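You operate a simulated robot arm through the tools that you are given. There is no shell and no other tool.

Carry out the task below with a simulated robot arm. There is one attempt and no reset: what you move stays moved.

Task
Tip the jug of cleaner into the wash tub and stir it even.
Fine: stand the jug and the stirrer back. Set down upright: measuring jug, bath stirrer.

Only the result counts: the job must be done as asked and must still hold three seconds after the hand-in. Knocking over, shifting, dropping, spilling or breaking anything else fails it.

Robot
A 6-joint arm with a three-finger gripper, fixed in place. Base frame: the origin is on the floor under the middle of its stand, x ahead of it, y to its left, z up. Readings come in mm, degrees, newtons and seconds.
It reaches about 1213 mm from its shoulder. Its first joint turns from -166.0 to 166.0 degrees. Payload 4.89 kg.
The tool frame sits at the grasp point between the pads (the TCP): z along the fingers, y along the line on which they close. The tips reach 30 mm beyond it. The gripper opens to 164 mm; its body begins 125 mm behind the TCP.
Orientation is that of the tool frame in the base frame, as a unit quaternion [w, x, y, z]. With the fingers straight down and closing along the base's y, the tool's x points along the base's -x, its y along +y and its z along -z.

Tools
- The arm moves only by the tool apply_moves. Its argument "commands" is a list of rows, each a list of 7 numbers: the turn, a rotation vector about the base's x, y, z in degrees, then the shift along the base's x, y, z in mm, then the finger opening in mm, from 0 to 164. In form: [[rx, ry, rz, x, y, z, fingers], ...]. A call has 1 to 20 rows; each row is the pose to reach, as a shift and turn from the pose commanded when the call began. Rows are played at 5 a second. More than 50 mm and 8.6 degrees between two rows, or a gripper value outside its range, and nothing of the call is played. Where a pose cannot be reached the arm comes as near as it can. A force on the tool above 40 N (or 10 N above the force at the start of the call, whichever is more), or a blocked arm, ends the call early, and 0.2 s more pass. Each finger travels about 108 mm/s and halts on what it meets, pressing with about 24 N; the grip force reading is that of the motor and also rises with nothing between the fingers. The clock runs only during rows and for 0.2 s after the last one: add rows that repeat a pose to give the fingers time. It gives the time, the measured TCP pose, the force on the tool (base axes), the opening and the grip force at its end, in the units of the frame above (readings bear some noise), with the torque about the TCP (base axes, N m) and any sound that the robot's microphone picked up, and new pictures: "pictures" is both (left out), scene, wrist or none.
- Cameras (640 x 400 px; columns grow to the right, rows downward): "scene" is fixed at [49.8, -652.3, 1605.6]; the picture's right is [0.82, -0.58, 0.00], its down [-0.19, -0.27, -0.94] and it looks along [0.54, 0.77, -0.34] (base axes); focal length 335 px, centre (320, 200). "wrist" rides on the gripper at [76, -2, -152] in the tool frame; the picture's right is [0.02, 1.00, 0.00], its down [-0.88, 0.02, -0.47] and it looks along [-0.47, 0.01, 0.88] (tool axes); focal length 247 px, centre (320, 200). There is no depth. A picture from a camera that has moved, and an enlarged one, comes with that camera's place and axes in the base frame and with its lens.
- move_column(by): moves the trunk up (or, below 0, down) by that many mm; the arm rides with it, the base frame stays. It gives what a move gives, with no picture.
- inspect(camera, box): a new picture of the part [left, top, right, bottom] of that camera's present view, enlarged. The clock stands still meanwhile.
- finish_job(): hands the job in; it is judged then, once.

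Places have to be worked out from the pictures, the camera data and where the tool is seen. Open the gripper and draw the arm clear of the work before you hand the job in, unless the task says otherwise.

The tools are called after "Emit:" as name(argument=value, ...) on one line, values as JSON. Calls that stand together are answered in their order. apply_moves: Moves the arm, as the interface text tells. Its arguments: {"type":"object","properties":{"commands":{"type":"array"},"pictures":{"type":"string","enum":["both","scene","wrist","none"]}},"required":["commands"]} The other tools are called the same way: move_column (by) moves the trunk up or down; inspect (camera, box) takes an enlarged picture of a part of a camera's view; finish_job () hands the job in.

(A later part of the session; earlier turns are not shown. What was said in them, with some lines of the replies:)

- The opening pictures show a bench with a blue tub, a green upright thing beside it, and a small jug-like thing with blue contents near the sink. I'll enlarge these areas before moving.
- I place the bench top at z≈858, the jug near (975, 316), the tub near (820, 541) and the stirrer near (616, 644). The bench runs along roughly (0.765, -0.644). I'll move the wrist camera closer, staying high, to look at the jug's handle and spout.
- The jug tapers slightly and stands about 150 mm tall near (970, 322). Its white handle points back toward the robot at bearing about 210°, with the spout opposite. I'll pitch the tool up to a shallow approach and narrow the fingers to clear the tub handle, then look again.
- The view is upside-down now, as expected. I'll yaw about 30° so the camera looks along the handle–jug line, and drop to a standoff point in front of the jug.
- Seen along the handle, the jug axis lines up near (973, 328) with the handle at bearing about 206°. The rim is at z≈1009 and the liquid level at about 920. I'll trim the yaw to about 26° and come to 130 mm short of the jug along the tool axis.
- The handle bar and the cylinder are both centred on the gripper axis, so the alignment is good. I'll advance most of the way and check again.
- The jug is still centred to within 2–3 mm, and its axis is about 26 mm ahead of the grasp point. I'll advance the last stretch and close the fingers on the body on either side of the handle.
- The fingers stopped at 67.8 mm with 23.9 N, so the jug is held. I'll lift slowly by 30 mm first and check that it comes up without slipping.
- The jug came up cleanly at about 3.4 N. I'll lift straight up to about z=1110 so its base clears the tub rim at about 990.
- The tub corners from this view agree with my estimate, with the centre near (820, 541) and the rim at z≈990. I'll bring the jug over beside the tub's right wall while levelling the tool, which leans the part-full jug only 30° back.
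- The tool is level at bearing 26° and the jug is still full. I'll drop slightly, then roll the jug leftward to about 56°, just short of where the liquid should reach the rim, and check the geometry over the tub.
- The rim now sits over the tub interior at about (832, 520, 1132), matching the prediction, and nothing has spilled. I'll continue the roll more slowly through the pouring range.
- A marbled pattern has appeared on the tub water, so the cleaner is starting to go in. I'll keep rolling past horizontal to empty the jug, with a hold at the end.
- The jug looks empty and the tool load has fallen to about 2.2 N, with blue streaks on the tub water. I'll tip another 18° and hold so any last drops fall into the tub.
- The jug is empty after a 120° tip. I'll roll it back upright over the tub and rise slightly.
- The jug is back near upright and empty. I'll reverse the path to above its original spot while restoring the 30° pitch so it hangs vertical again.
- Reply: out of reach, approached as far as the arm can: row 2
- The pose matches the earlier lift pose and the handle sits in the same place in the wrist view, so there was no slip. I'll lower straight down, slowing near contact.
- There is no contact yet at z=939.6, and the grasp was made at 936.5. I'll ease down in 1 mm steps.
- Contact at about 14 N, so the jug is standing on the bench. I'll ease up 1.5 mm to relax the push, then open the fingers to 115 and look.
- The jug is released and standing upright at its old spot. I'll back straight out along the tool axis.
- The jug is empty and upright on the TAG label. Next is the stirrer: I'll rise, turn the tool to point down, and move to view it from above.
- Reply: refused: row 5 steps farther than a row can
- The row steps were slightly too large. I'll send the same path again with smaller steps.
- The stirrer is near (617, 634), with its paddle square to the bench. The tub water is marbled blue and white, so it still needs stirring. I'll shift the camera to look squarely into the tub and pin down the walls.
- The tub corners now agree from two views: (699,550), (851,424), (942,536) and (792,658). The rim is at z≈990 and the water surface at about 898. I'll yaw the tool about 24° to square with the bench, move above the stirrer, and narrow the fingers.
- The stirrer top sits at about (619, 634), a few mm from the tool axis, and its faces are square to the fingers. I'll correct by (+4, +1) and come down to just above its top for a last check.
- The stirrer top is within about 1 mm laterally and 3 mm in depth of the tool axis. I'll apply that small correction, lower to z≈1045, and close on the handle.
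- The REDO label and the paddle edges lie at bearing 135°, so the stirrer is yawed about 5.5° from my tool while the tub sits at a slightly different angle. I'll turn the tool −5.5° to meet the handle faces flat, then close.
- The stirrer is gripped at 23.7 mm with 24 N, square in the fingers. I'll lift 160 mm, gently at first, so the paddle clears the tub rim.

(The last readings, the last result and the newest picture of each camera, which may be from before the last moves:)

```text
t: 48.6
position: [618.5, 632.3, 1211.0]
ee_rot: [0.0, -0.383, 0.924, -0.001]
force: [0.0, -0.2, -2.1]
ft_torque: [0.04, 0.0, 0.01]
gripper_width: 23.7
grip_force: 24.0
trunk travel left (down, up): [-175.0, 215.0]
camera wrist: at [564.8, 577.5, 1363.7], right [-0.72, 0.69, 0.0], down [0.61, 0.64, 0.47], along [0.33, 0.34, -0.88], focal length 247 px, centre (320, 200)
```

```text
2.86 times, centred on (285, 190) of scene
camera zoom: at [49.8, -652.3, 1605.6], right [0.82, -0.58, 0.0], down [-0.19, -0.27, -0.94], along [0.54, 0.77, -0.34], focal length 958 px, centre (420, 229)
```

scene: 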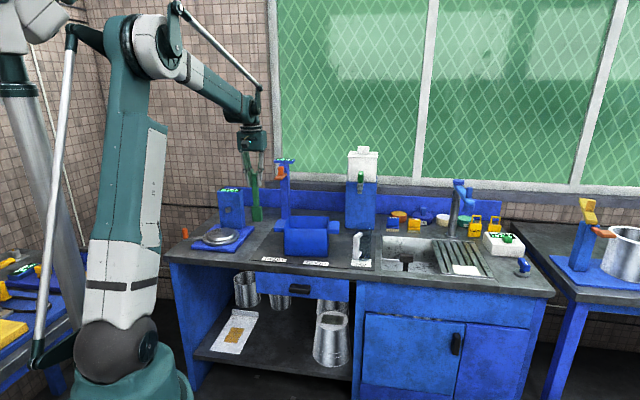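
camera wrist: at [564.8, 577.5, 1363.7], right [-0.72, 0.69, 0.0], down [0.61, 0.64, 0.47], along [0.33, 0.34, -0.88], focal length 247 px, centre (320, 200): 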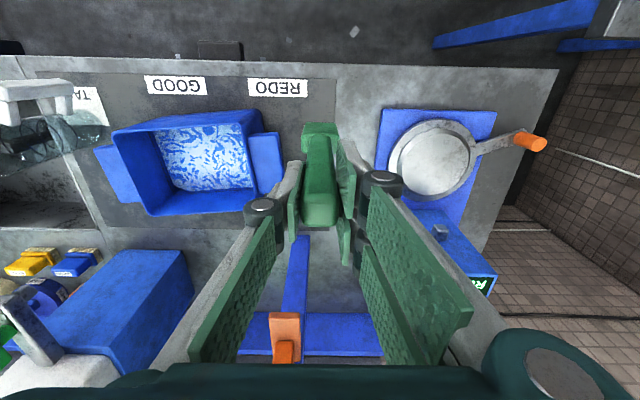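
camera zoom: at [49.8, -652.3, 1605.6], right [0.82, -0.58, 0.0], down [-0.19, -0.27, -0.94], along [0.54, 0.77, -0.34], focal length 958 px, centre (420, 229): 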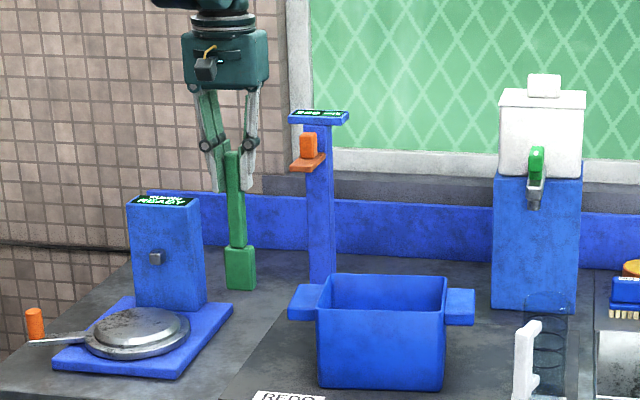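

The stirrer hangs straight. I'll carry it over the tub centre, then look before lowering.

Emit:
apply_moves(commands=[[0, 0, 0, 20, -9, 0, 0], [0, 0, 0, 55, -24, 0, 0], [0, 0, 0, 95, -42, 0, 0], [0, 0, 0, 135, -60, 0, 0], [0, 0, 0, 170, -75, 0, 0], [0, 0, 0, 195, -87, 0, 0], [0, 0, 0, 203.5, -90.4, 0, 0], [0, 0, 0, 203.5, -90.4, 0, 0]], pictures="both")

Emit:
inspect(camera="wrist", box=[180, 40, 460, 260])

Emit:
inspect(camera="scene", box=[250, 130, 370, 260])

```text
t: 50.4
position: [820.8, 541.1, 1210.9]
ee_rot: [0.001, -0.383, 0.924, -0.001]
force: [0.1, -0.8, -2.1]
ft_torque: [0.03, 0.08, -0.02]
gripper_width: 23.8
grip_force: 23.5
trunk travel left (down, up): [-175.0, 215.0]
camera wrist: at [768.2, 486.8, 1364.0], right [-0.72, 0.69, 0.0], down [0.61, 0.64, 0.47], along [0.33, 0.34, -0.88], focal length 247 px, centre (320, 200)
```

scene: 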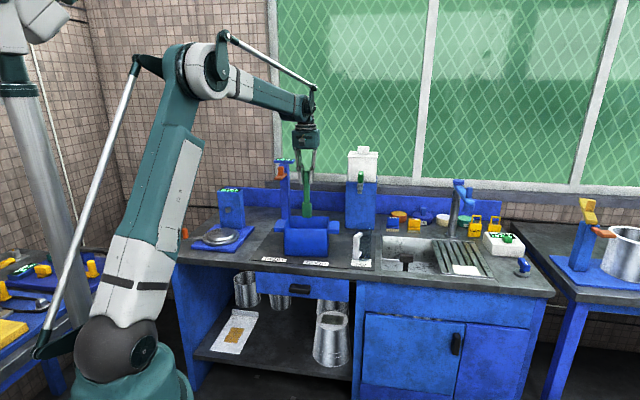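
wrist: 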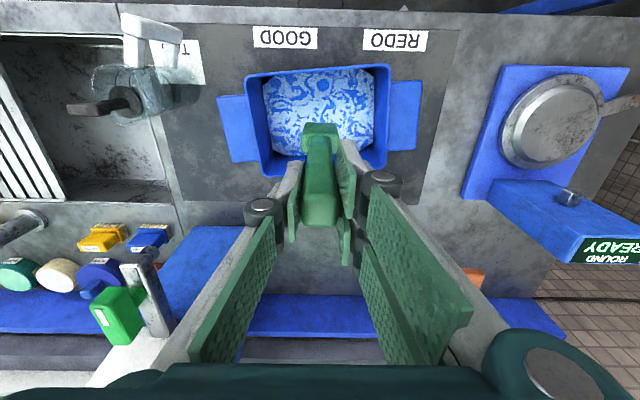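

```text
1.82 times, centred on (320, 150) of wrist
camera zoom: at [768.2, 486.8, 1364.0], right [-0.72, 0.69, 0.0], down [0.61, 0.64, 0.47], along [0.33, 0.34, -0.88], focal length 449 px, centre (320, 291)
```

zoom: 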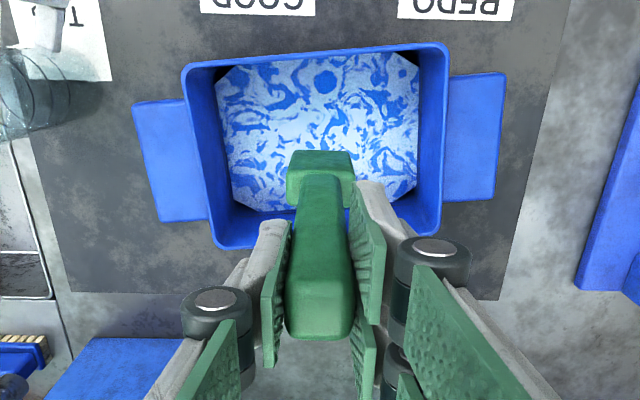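

```text
3.08 times, centred on (310, 195) of scene
camera zoom: at [49.8, -652.3, 1605.6], right [0.82, -0.58, 0.0], down [-0.19, -0.27, -0.94], along [0.54, 0.77, -0.34], focal length 1032 px, centre (351, 215)
```

zoom: 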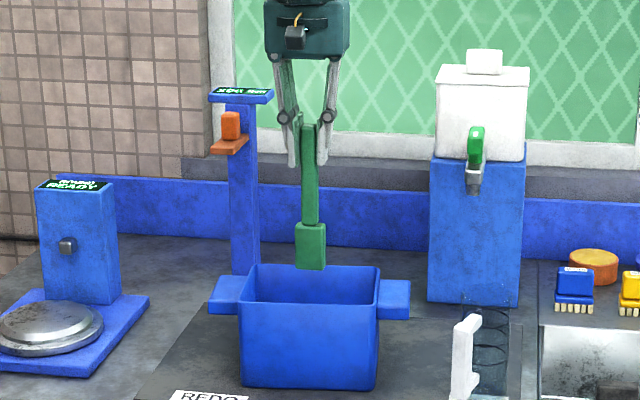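

The tub centre from this view is (819, 540), so the stirrer is directly above it. I'll lower it in, slowing near the bottom and watching for contact.

Emit:
apply_moves(commands=[[0, 0, 0, 0, 0, -15, 0], [0, 0, 0, 0, 0, -40, 0], [0, 0, 0, 0, 0, -65, 0], [0, 0, 0, 0, 0, -90, 0], [0, 0, 0, 0, 0, -110, 0], [0, 0, 0, 0, 0, -125, 0], [0, 0, 0, 0, 0, -135, 0], [0, 0, 0, 0, 0, -142, 0], [0, 0, 0, 0, 0, -147, 0], [0, 0, 0, 0, 0, -150, 0], [0, 0, 0, 0, 0, -150, 0]], pictures="both")

Emit:
inspect(camera="wrist", box=[180, 40, 460, 260])

Emit:
inspect(camera="scene", box=[250, 150, 370, 260])

```text
t: 52.8
position: [819.1, 543.1, 1061.5]
ee_rot: [0.0, -0.383, 0.924, -0.001]
force: [-0.1, 0.4, -2.9]
ft_torque: [-0.04, 0.05, -0.03]
gripper_width: 23.7
grip_force: 24.0
trunk travel left (down, up): [-175.0, 215.0]
camera wrist: at [767.6, 487.3, 1214.3], right [-0.72, 0.69, 0.0], down [0.61, 0.64, 0.47], along [0.33, 0.34, -0.88], focal length 247 px, centre (320, 200)
```

scene: 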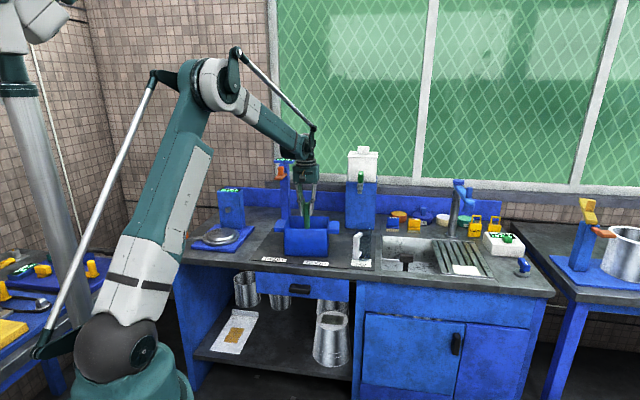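
wrist: 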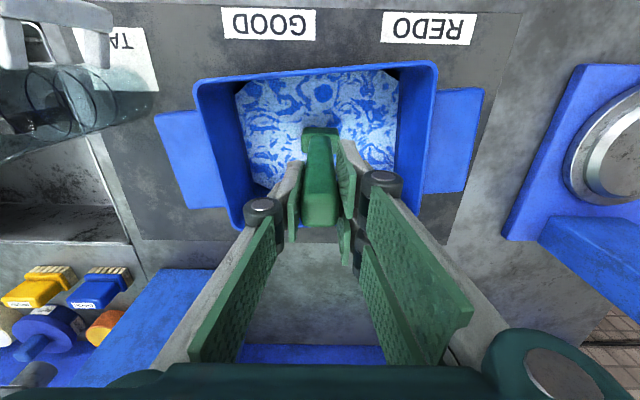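

```text
1.82 times, centred on (320, 150) of wrist
camera zoom: at [767.6, 487.3, 1214.3], right [-0.72, 0.69, 0.0], down [0.61, 0.64, 0.47], along [0.33, 0.34, -0.88], focal length 449 px, centre (320, 291)
```

zoom: 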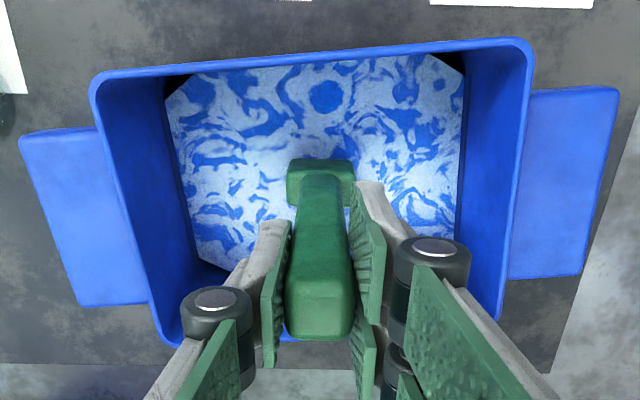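

```text
3.64 times, centred on (310, 205) of scene
camera zoom: at [49.8, -652.3, 1605.6], right [0.82, -0.58, 0.0], down [-0.19, -0.27, -0.94], along [0.54, 0.77, -0.34], focal length 1219 px, centre (356, 182)
```

zoom: 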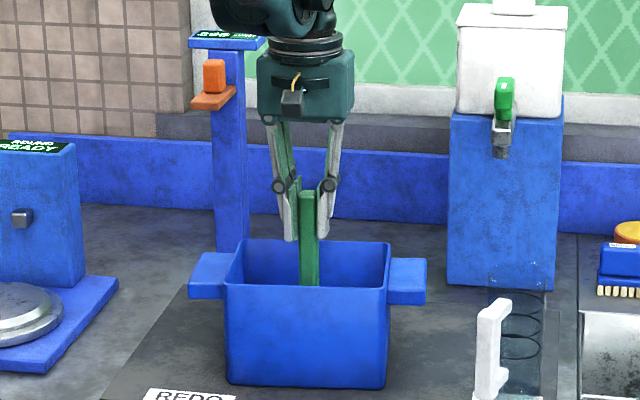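

The paddle is in the water with its bottom near z=873, with no contact force and wide clearance to the walls. I'll make a first elliptical turn, ±50 mm by ±35 mm along the tub's own axes, and check the forces.

Emit:
apply_moves(commands=[[0, 0, 0, 19.3, -15.9, 0, 0], [0, 0, 0, 38.6, -31.8, 0, 0], [0, 0, 0, 44.3, -9.8, 0, 0], [0, 0, 0, 33.1, 15.9, 0, 0], [0, 0, 0, 9.3, 35.5, 0, 0], [0, 0, 0, -18.1, 41.6, 0, 0], [0, 0, 0, -38.6, 31.8, 0, 0], [0, 0, 0, -44.3, 9.8, 0, 0], [0, 0, 0, -33.1, -15.9, 0, 0], [0, 0, 0, -9.3, -35.5, 0, 0], [0, 0, 0, 18.1, -41.6, 0, 0], [0, 0, 0, 38.6, -31.8, 0, 0]], pictures="both")

Emit:
inspect(camera="wrist", box=[180, 40, 500, 260])

Emit:
inspect(camera="scene", box=[250, 150, 370, 260])

```text
t: 55.4
position: [858.9, 510.5, 1062.0]
ee_rot: [0.0, -0.383, 0.924, 0.0]
force: [-0.2, 0.0, -1.4]
ft_torque: [0.11, -0.02, 0.01]
gripper_width: 23.7
grip_force: 24.3
trunk travel left (down, up): [-175.0, 215.0]
camera wrist: at [806.2, 454.7, 1214.5], right [-0.72, 0.69, 0.0], down [0.61, 0.64, 0.47], along [0.33, 0.34, -0.88], focal length 247 px, centre (320, 200)
```

scene: 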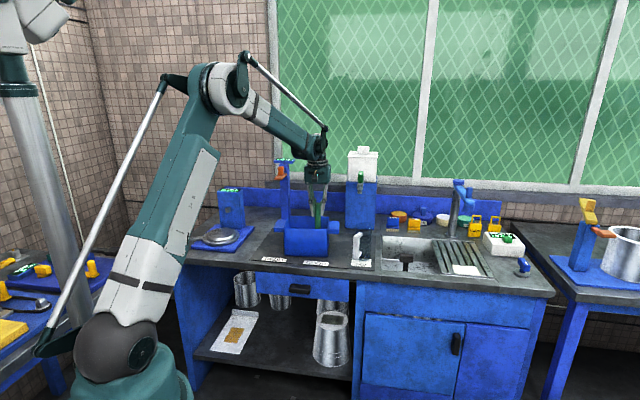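
wrist: 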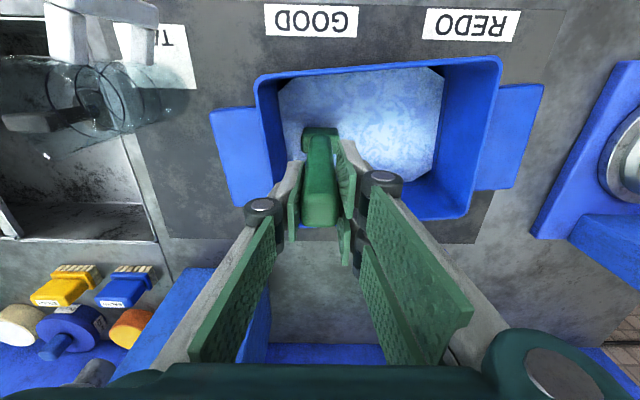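

```text
1.82 times, centred on (340, 150) of wrist
camera zoom: at [806.2, 454.7, 1214.5], right [-0.72, 0.69, 0.0], down [0.61, 0.64, 0.47], along [0.33, 0.34, -0.88], focal length 449 px, centre (284, 291)
```

zoom: 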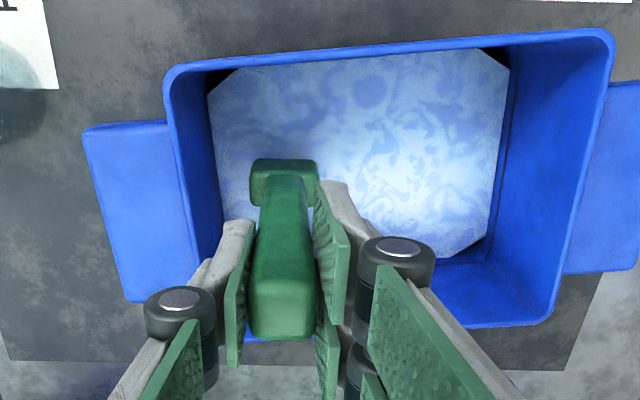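

```text
3.64 times, centred on (310, 205) of scene
camera zoom: at [49.8, -652.3, 1605.6], right [0.82, -0.58, 0.0], down [-0.19, -0.27, -0.94], along [0.54, 0.77, -0.34], focal length 1219 px, centre (356, 182)
```

zoom: 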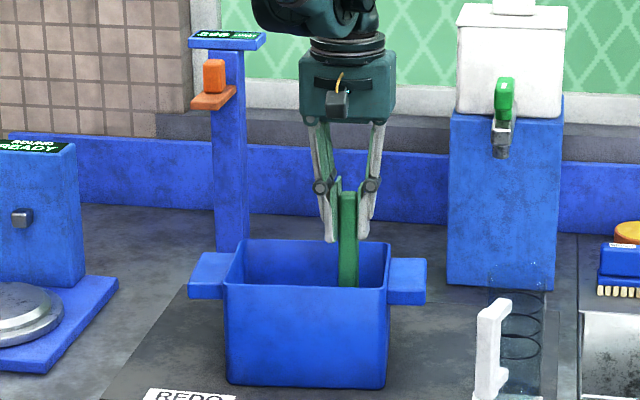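

One turn has already softened the streaks and the forces stay low. I'll stir two more full turns.

Emit:
apply_moves(commands=[[0, 0, 0, 5.7, 22, 0, 0], [0, 0, 0, -5.5, 47.7, 0, 0], [0, 0, 0, -29.3, 67.3, 0, 0], [0, 0, 0, -56.7, 73.4, 0, 0], [0, 0, 0, -77.2, 63.6, 0, 0], [0, 0, 0, -82.9, 41.6, 0, 0], [0, 0, 0, -71.7, 15.9, 0, 0], [0, 0, 0, -47.9, -3.7, 0, 0], [0, 0, 0, -20.5, -9.8, 0, 0], [0, 0, 0, 0, 0, 0, 0], [0, 0, 0, 5.7, 22, 0, 0], [0, 0, 0, -5.5, 47.7, 0, 0], [0, 0, 0, -29.3, 67.3, 0, 0], [0, 0, 0, -56.7, 73.4, 0, 0], [0, 0, 0, -77.2, 63.6, 0, 0], [0, 0, 0, -82.9, 41.6, 0, 0], [0, 0, 0, -71.7, 15.9, 0, 0], [0, 0, 0, -47.9, -3.7, 0, 0], [0, 0, 0, -20.5, -9.8, 0, 0], [0, 0, 0, 0, 0, 0, 0]], pictures="both")

Emit:
inspect(camera="wrist", box=[180, 40, 500, 260])

```text
t: 59.6
position: [859.2, 509.9, 1059.8]
ee_rot: [0.001, -0.383, 0.924, -0.001]
force: [-1.4, -1.1, -1.5]
ft_torque: [0.09, -0.02, -0.02]
gripper_width: 23.6
grip_force: 23.9
trunk travel left (down, up): [-175.0, 215.0]
camera wrist: at [807.8, 455.5, 1213.9], right [-0.72, 0.69, 0.0], down [0.61, 0.64, 0.47], along [0.33, 0.34, -0.88], focal length 247 px, centre (320, 200)
```

scene: 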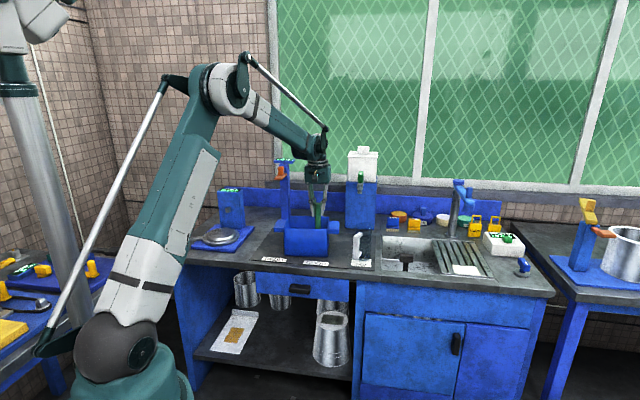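
wrist: 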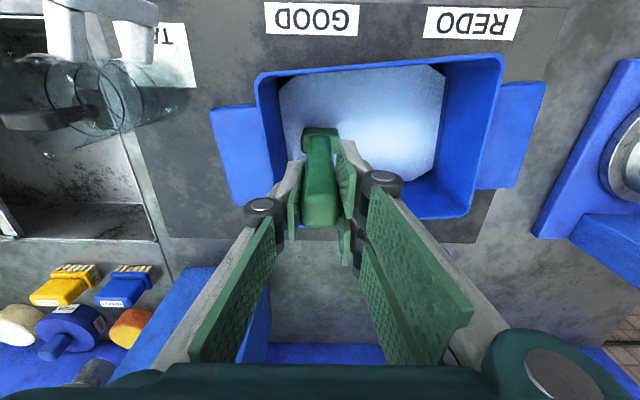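

```text
1.82 times, centred on (340, 150) of wrist
camera zoom: at [807.8, 455.5, 1213.9], right [-0.72, 0.69, 0.0], down [0.61, 0.64, 0.47], along [0.33, 0.34, -0.88], focal length 449 px, centre (284, 291)
```

zoom: 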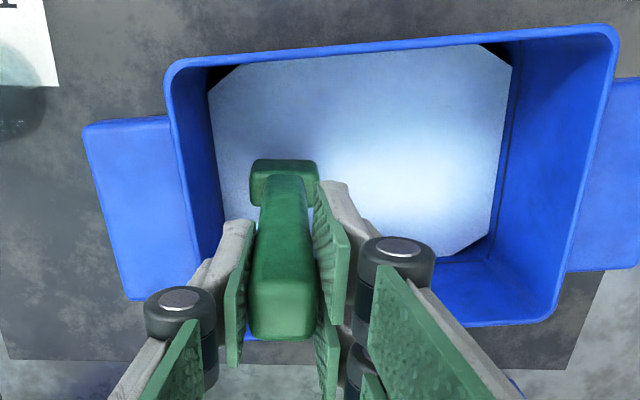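

The surface is now uniform pale blue with no streaks. I'll give it two more turns to be safe.

Emit:
apply_moves(commands=[[0, 0, 0, 5.7, 22, 0, 0], [0, 0, 0, -5.5, 47.7, 0, 0], [0, 0, 0, -29.3, 67.3, 0, 0], [0, 0, 0, -56.7, 73.4, 0, 0], [0, 0, 0, -77.2, 63.6, 0, 0], [0, 0, 0, -82.9, 41.6, 0, 0], [0, 0, 0, -71.7, 15.9, 0, 0], [0, 0, 0, -47.9, -3.7, 0, 0], [0, 0, 0, -20.5, -9.8, 0, 0], [0, 0, 0, 0, 0, 0, 0], [0, 0, 0, 5.7, 22, 0, 0], [0, 0, 0, -5.5, 47.7, 0, 0], [0, 0, 0, -29.3, 67.3, 0, 0], [0, 0, 0, -56.7, 73.4, 0, 0], [0, 0, 0, -77.2, 63.6, 0, 0], [0, 0, 0, -82.9, 41.6, 0, 0], [0, 0, 0, -71.7, 15.9, 0, 0], [0, 0, 0, -47.9, -3.7, 0, 0], [0, 0, 0, -20.5, -9.8, 0, 0], [0, 0, 0, 0, 0, 0, 0]], pictures="wrist")

Emit:
inspect(camera="wrist", box=[180, 40, 500, 260])

```text
t: 63.8
position: [860.0, 509.0, 1061.1]
ee_rot: [0.0, -0.384, 0.923, -0.001]
force: [-0.7, -0.9, -2.7]
ft_torque: [0.11, -0.03, 0.01]
gripper_width: 23.8
grip_force: 24.2
trunk travel left (down, up): [-175.0, 215.0]
camera wrist: at [807.5, 454.5, 1214.3], right [-0.72, 0.69, 0.0], down [0.61, 0.64, 0.47], along [0.33, 0.34, -0.88], focal length 247 px, centre (320, 200)
```

wrist: 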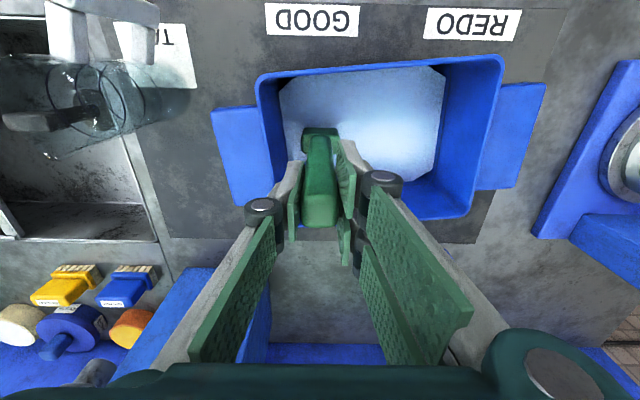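

```text
1.82 times, centred on (340, 150) of wrist
camera zoom: at [807.5, 454.5, 1214.3], right [-0.72, 0.69, 0.0], down [0.61, 0.64, 0.47], along [0.33, 0.34, -0.88], focal length 449 px, centre (284, 291)
```

zoom: 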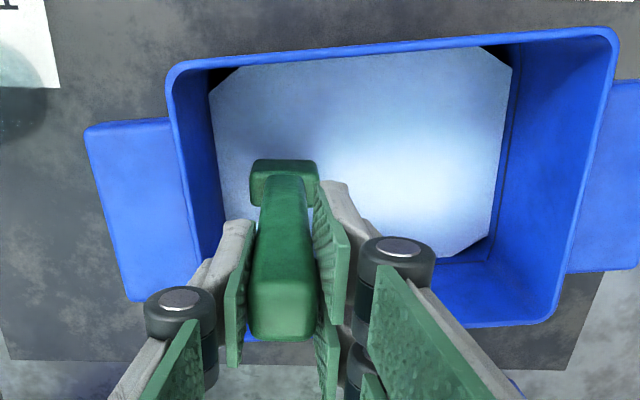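

The mix is uniform. I'll return to the tub centre and lift the paddle just clear of the water. After a short drip there, I'll raise it above the rim.

Emit:
apply_moves(commands=[[0, 0, 0, -19.3, 15.9, 0, 0], [0, 0, 0, -38.6, 31.8, 0, 0], [0, 0, 0, -38.6, 31.8, 0, 0], [0, 0, 0, -38.6, 31.8, 12, 0], [0, 0, 0, -38.6, 31.8, 26, 0], [0, 0, 0, -38.6, 31.8, 40, 0], [0, 0, 0, -38.6, 31.8, 50, 0], [0, 0, 0, -38.6, 31.8, 50, 0], [0, 0, 0, -38.6, 31.8, 50, 0], [0, 0, 0, -38.6, 31.8, 50, 0], [0, 0, 0, -38.6, 31.8, 50, 0], [0, 0, 0, -38.6, 31.8, 50, 0], [0, 0, 0, -38.6, 31.8, 50, 0], [0, 0, 0, -38.6, 31.8, 50, 0], [0, 0, 0, -38.6, 31.8, 50, 0], [0, 0, 0, -38.6, 31.8, 50, 0], [0, 0, 0, -38.6, 31.8, 70, 0], [0, 0, 0, -38.6, 31.8, 95, 0], [0, 0, 0, -38.6, 31.8, 120, 0], [0, 0, 0, -38.6, 31.8, 150, 0]], pictures="both")

Emit:
inspect(camera="scene", box=[250, 130, 370, 260])

Emit:
inspect(camera="wrist", box=[180, 40, 460, 260])

```text
t: 68.0
position: [820.6, 541.8, 1209.9]
ee_rot: [0.001, -0.383, 0.924, -0.001]
force: [1.0, 0.1, -2.4]
ft_torque: [-0.05, 0.09, 0.01]
gripper_width: 23.6
grip_force: 24.1
trunk travel left (down, up): [-175.0, 215.0]
camera wrist: at [768.3, 488.2, 1363.9], right [-0.72, 0.69, 0.0], down [0.61, 0.64, 0.47], along [0.33, 0.34, -0.88], focal length 247 px, centre (320, 200)
```

scene: 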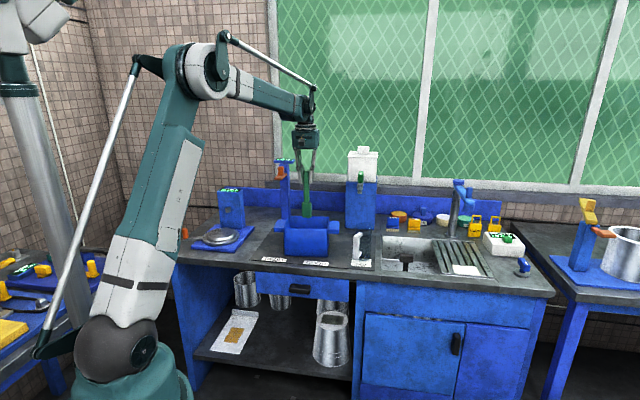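
wrist: 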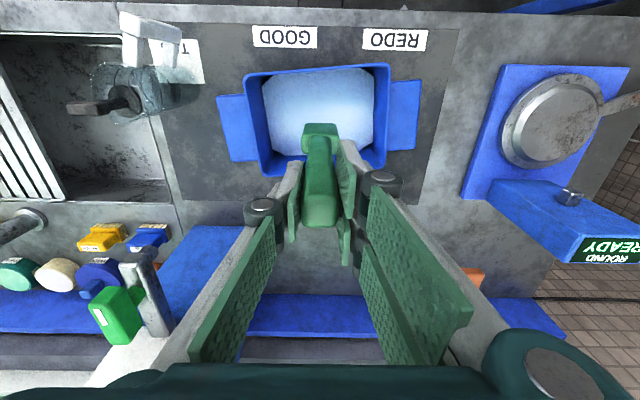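

```text
3.08 times, centred on (310, 195) of scene
camera zoom: at [49.8, -652.3, 1605.6], right [0.82, -0.58, 0.0], down [-0.19, -0.27, -0.94], along [0.54, 0.77, -0.34], focal length 1032 px, centre (351, 215)
```

zoom: 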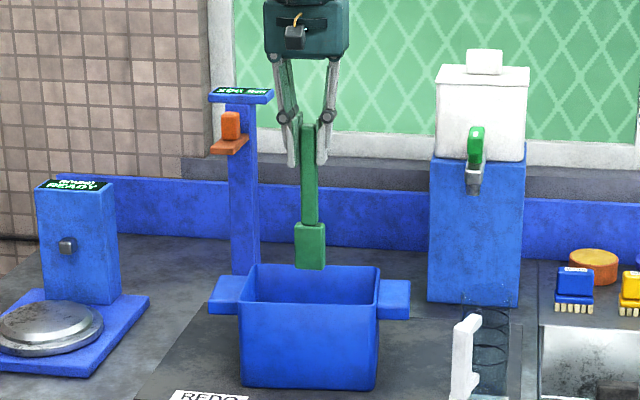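

```text
1.82 times, centred on (320, 150) of wrist
camera zoom: at [768.3, 488.2, 1363.9], right [-0.72, 0.69, 0.0], down [0.61, 0.64, 0.47], along [0.33, 0.34, -0.88], focal length 449 px, centre (320, 291)
```

zoom: 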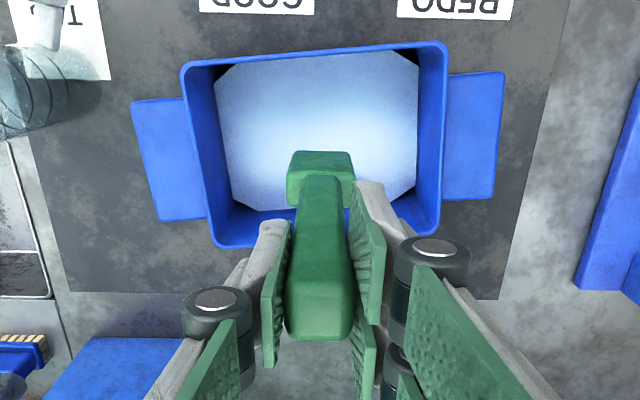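

The mixture is even, the tub hasn't moved and the paddle isn't dripping. After a short extra pause, I'll carry the stirrer back above its original spot.

Emit:
apply_moves(commands=[[0, 0, 0, 0, 0, 0, 0], [0, 0, 0, 0, 0, 0, 0], [0, 0, 0, 0, 0, 0, 0], [0, 0, 0, -20, 9, 0, 0], [0, 0, 0, -55, 24, 0, 0], [0, 0, 0, -95, 42, 0, 0], [0, 0, 0, -135, 60, 0, 0], [0, 0, 0, -170, 75, 0, 0], [0, 0, 0, -195, 87, 0, 0], [0, 0, 0, -203.5, 90.4, 0, 0], [0, 0, 0, -203.5, 90.4, 0, 0]], pictures="both")

Emit:
inspect(camera="wrist", box=[220, 60, 420, 260])

```text
t: 70.4
position: [617.9, 632.8, 1211.6]
ee_rot: [0.0, -0.383, 0.924, -0.001]
force: [-0.2, 0.2, -2.3]
ft_torque: [-0.04, -0.05, -0.02]
gripper_width: 23.6
grip_force: 23.6
trunk travel left (down, up): [-175.0, 215.0]
camera wrist: at [564.7, 576.8, 1364.1], right [-0.72, 0.69, 0.0], down [0.61, 0.64, 0.47], along [0.33, 0.34, -0.88], focal length 247 px, centre (320, 200)
```

scene: 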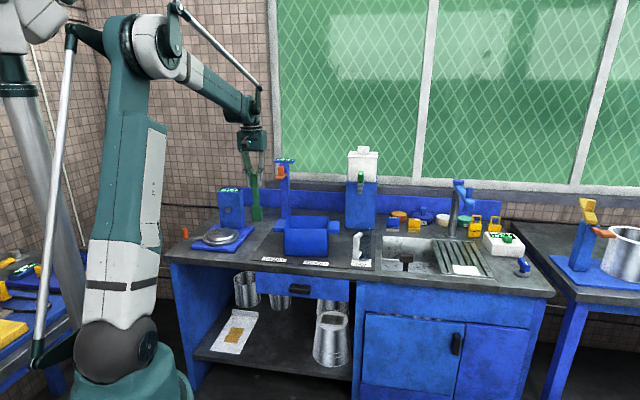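
wrist: 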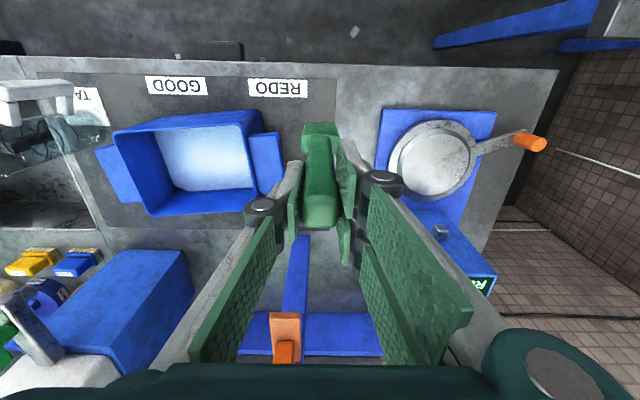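

```text
2.00 times, centred on (320, 160) of wrist
camera zoom: at [564.7, 576.8, 1364.1], right [-0.72, 0.69, 0.0], down [0.61, 0.64, 0.47], along [0.33, 0.34, -0.88], focal length 494 px, centre (320, 280)
```

zoom: 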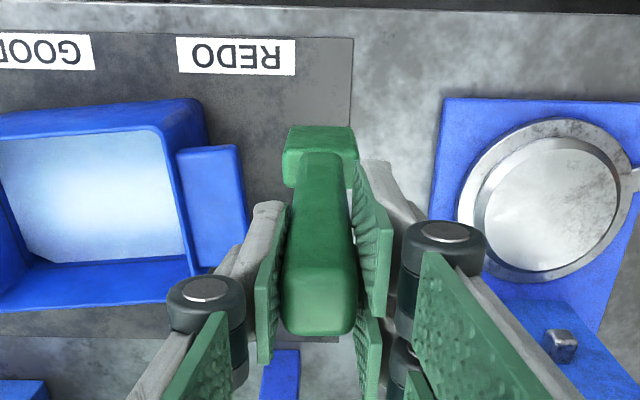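

The pose is back to the lift pose. I'll lower the stirrer, slowing over the last few millimetres.

Emit:
apply_moves(commands=[[0, 0, 0, 0, 0, -15, 0], [0, 0, 0, 0, 0, -40, 0], [0, 0, 0, 0, 0, -68, 0], [0, 0, 0, 0, 0, -96, 0], [0, 0, 0, 0, 0, -122, 0], [0, 0, 0, 0, 0, -142, 0], [0, 0, 0, 0, 0, -153, 0], [0, 0, 0, 0, 0, -158, 0], [0, 0, 0, 0, 0, -161, 0], [0, 0, 0, 0, 0, -162, 0], [0, 0, 0, 0, 0, -162, 0]], pictures="both")

Emit:
inspect(camera="wrist", box=[220, 80, 420, 260])

Emit:
inspect(camera="scene", box=[220, 150, 310, 260])

```text
t: 72.8
position: [616.4, 631.7, 1049.1]
ee_rot: [0.0, -0.383, 0.924, -0.001]
force: [-0.4, 0.9, -2.4]
ft_torque: [-0.01, -0.02, 0.01]
gripper_width: 23.9
grip_force: 24.0
trunk travel left (down, up): [-175.0, 215.0]
camera wrist: at [564.9, 576.9, 1202.1], right [-0.72, 0.69, 0.0], down [0.61, 0.64, 0.47], along [0.33, 0.34, -0.88], focal length 247 px, centre (320, 200)
```

scene: 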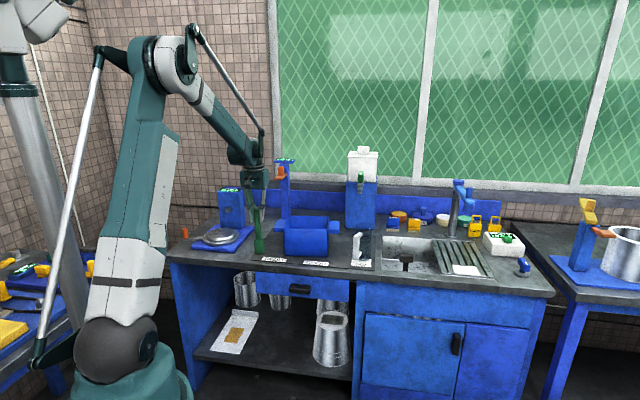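
wrist: 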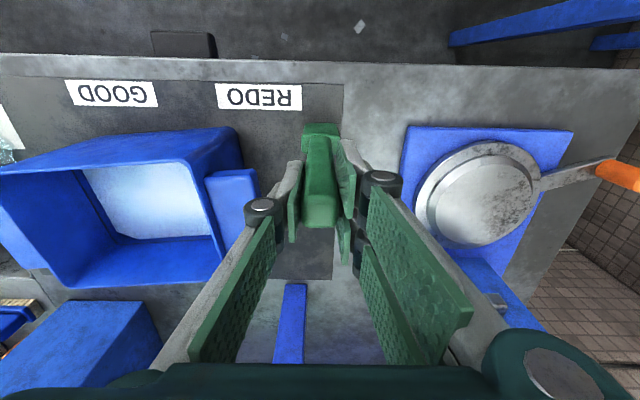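

```text
2.22 times, centred on (320, 170) of wrist
camera zoom: at [564.9, 576.9, 1202.1], right [-0.72, 0.69, 0.0], down [0.61, 0.64, 0.47], along [0.33, 0.34, -0.88], focal length 549 px, centre (320, 267)
```

zoom: 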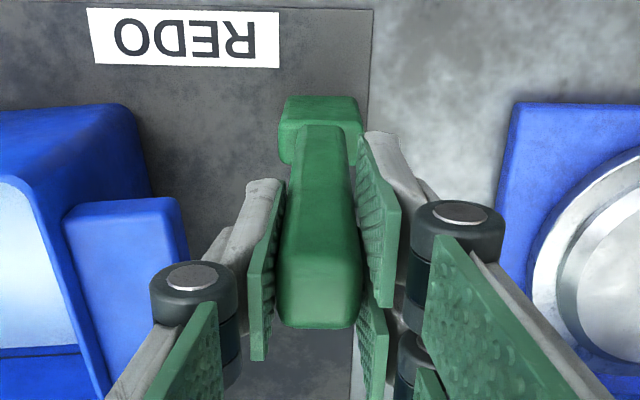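

```text
3.64 times, centred on (265, 205) of scene
camera zoom: at [49.8, -652.3, 1605.6], right [0.82, -0.58, 0.0], down [-0.19, -0.27, -0.94], along [0.54, 0.77, -0.34], focal length 1219 px, centre (520, 182)
```

zoom: 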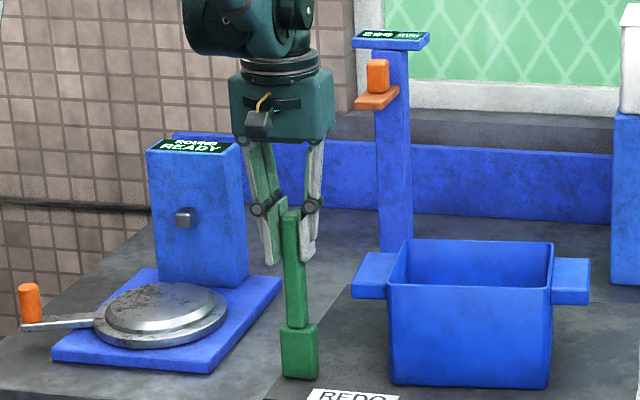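

There's no contact yet at about 3 mm above the original height. I'll ease down in 1 mm steps.

Emit:
apply_moves(commands=[[0, 0, 0, 0, 0, -1, 0], [0, 0, 0, 0, 0, -2, 0], [0, 0, 0, 0, 0, -3, 0], [0, 0, 0, 0, 0, -3.5, 0], [0, 0, 0, 0, 0, -3.5, 0]], pictures="none")

```text
t: 74.0
position: [617.4, 631.8, 1047.6]
ee_rot: [-0.001, -0.384, 0.924, -0.001]
force: [-0.7, 1.1, 21.0]
ft_torque: [0.07, 0.02, 0.0]
gripper_width: 23.7
grip_force: 24.5
trunk travel left (down, up): [-175.0, 215.0]
```

Contact at about 21 N, so the stirrer is standing on the bench. I'll ease off 1 mm, open the fingers, and check that it stands.

Emit:
apply_moves(commands=[[0, 0, 0, 0, 0, 0.7, 0], [0, 0, 0, 0, 0, 1.2, 0], [0, 0, 0, 0, 0, 1.2, 20], [0, 0, 0, 0, 0, 1.2, 24], [0, 0, 0, 0, 0, 1.2, 28], [0, 0, 0, 0, 0, 1.2, 34], [0, 0, 0, 0, 0, 1.2, 45], [0, 0, 0, 0, 0, 1.2, 60], [0, 0, 0, 0, 0, 1.2, 75], [0, 0, 0, 0, 0, 1.2, 75]], pictures="both")

Emit:
inspect(camera="wrist", box=[220, 80, 420, 260])

Emit:
inspect(camera="scene", box=[220, 150, 310, 260])

```text
t: 76.2
position: [616.3, 633.5, 1047.1]
ee_rot: [0.001, -0.384, 0.923, -0.001]
force: [-0.9, -0.7, -0.2]
ft_torque: [0.01, 0.01, 0.01]
gripper_width: 74.6
grip_force: 0.0
trunk travel left (down, up): [-175.0, 215.0]
camera wrist: at [564.9, 577.3, 1200.0], right [-0.72, 0.69, 0.0], down [0.61, 0.64, 0.47], along [0.33, 0.34, -0.88], focal length 247 px, centre (320, 200)
```

scene: 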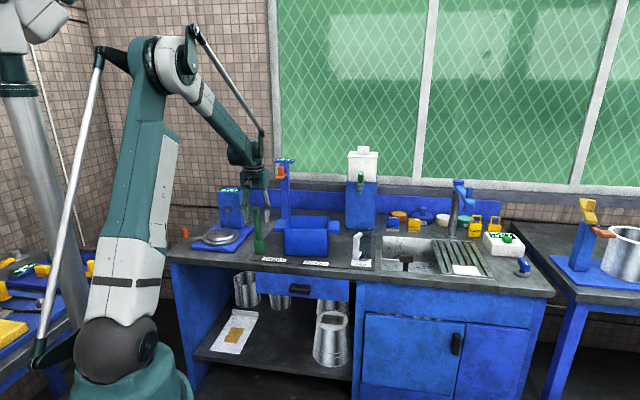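
wrist: 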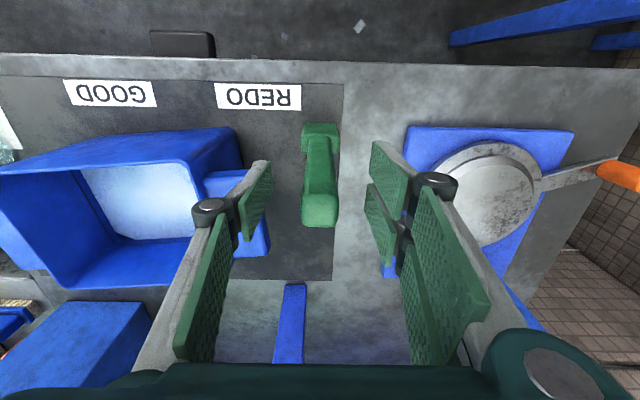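

```text
2.22 times, centred on (320, 170) of wrist
camera zoom: at [564.9, 577.3, 1200.0], right [-0.72, 0.69, 0.0], down [0.61, 0.64, 0.47], along [0.33, 0.34, -0.88], focal length 549 px, centre (320, 267)
```

zoom: 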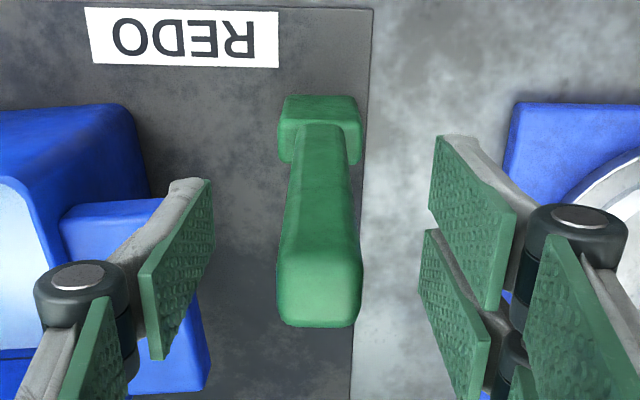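

```text
3.64 times, centred on (265, 205) of scene
camera zoom: at [49.8, -652.3, 1605.6], right [0.82, -0.58, 0.0], down [-0.19, -0.27, -0.94], along [0.54, 0.77, -0.34], focal length 1219 px, centre (520, 182)
```

zoom: 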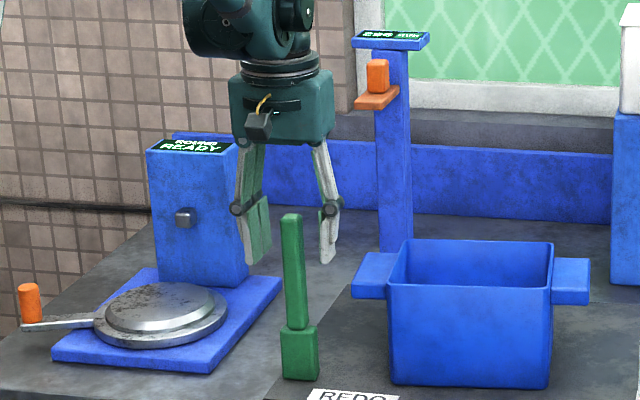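

The stirrer stands upright in its original place and the fingers are clear of it. I'll rise straight up, then back toward the robot and open fully.

Emit:
apply_moves(commands=[[0, 0, 0, 0, 0, 12, 75], [0, 0, 0, 0, 0, 35, 75], [0, 0, 0, 0, 0, 65, 75], [0, 0, 0, 0, 0, 100, 80], [0, 0, 0, 0, 0, 135, 90], [0, 0, 0, 0, 0, 170, 110], [0, 0, 0, -10, -10, 200, 130], [0, 0, 0, -35, -35, 205, 150], [0, 0, 0, -65, -65, 205, 164], [0, 0, 0, -95, -95, 205, 164], [0, 0, 0, -120, -120, 205, 164], [0, 0, 0, -130, -130, 205, 164], [0, 0, 0, -130, -130, 205, 164]], pictures="both")

Emit:
inspect(camera="scene", box=[170, 140, 400, 280])

Emit:
inspect(camera="scene", box=[230, 190, 400, 290])

Emit:
inspect(camera="wrist", box=[120, 80, 480, 280])

```text
t: 79.0
position: [487.2, 500.5, 1251.2]
ee_rot: [0.0, -0.384, 0.923, -0.001]
force: [-0.7, 0.0, 0.9]
ft_torque: [0.06, -0.03, 0.03]
gripper_width: 164.0
grip_force: 0.0
trunk travel left (down, up): [-175.0, 215.0]
camera wrist: at [434.9, 446.1, 1403.9], right [-0.72, 0.69, 0.0], down [0.61, 0.64, 0.47], along [0.33, 0.34, -0.88], focal length 247 px, centre (320, 200)
```

scene: 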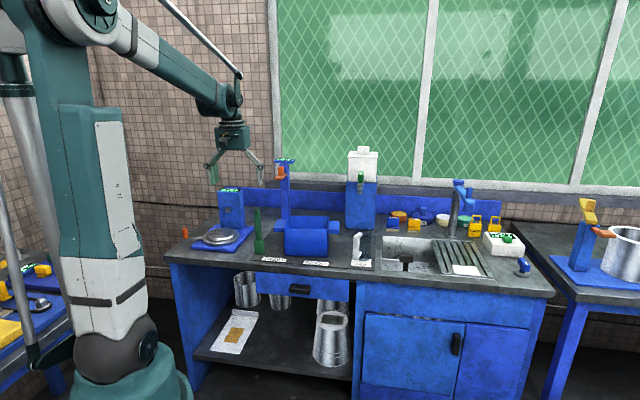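
wrist: 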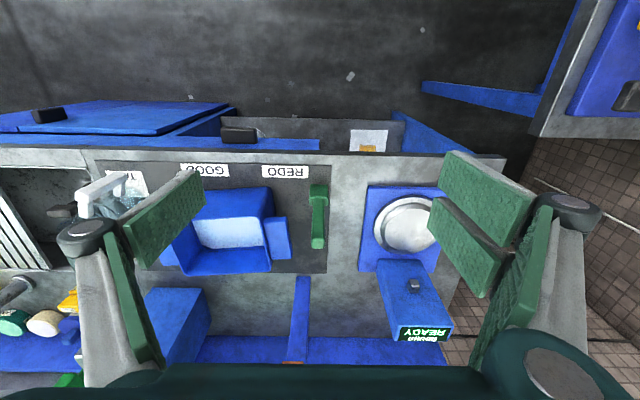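

```text
2.78 times, centred on (285, 210) of scene
camera zoom: at [49.8, -652.3, 1605.6], right [0.82, -0.58, 0.0], down [-0.19, -0.27, -0.94], along [0.54, 0.77, -0.34], focal length 933 px, centre (417, 172)
```

zoom: 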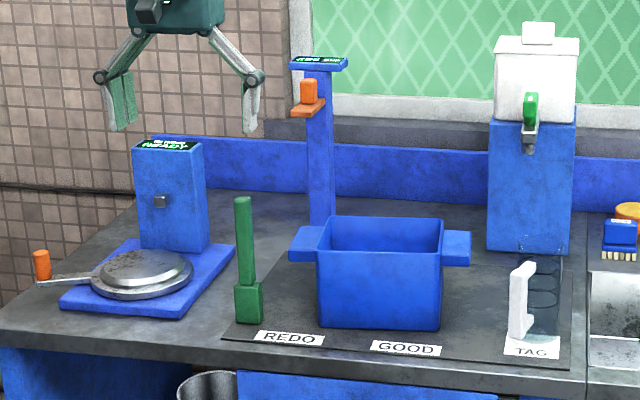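

```text
3.76 times, centred on (315, 240) of scene
camera zoom: at [49.8, -652.3, 1605.6], right [0.82, -0.58, 0.0], down [-0.19, -0.27, -0.94], along [0.54, 0.77, -0.34], focal length 1262 px, centre (339, 49)
```

zoom: 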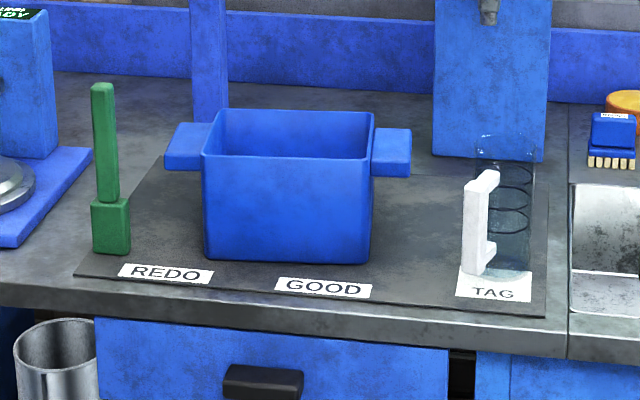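

```text
1.78 times, centred on (300, 180) of wrist
camera zoom: at [434.9, 446.1, 1403.9], right [-0.72, 0.69, 0.0], down [0.61, 0.64, 0.47], along [0.33, 0.34, -0.88], focal length 439 px, centre (356, 236)
```

zoom: 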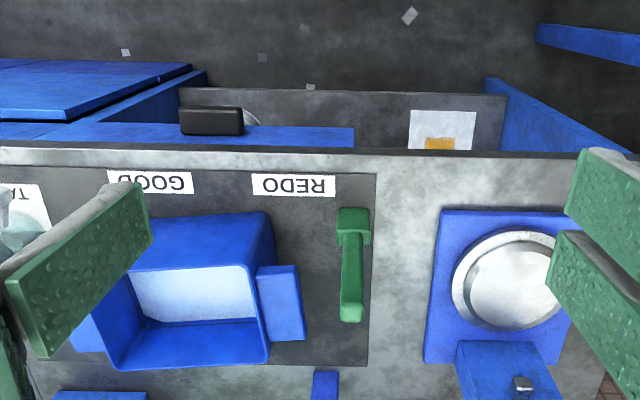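

The scene matches its starting layout: jug empty and upright on TAG, stirrer standing beside the tub, and tub unmoved with an even mix. There is no spill in view, and the arm is clear with the gripper open. I'm handing the job in.

Emit:
finish_job()

```text
The job is handed in.
```

I tipped the cleaner into the wash tub, stirred it until it was even, and stood both the jug and the stirrer back in place. The job is handed in, but I don't have the judge's result.

- **Pour:** I tipped the jug 120° over the tub and held it there. It looked empty afterwards, and the load on the arm had dropped. I saw no spill on the bench.
- **Stir:** I made five full turns of the tub. The blue streaks were gone after three, and the water was a uniform pale blue at the end.
- **Set down:** The jug is upright on its TAG label and the stirrer is upright beside the tub, both at their starting spots. Each was lowered until it touched the bench before I let go.
- **Everything else:** The tub did not move, and nothing else in view was disturbed. I backed the arm away with the gripper open before handing in.
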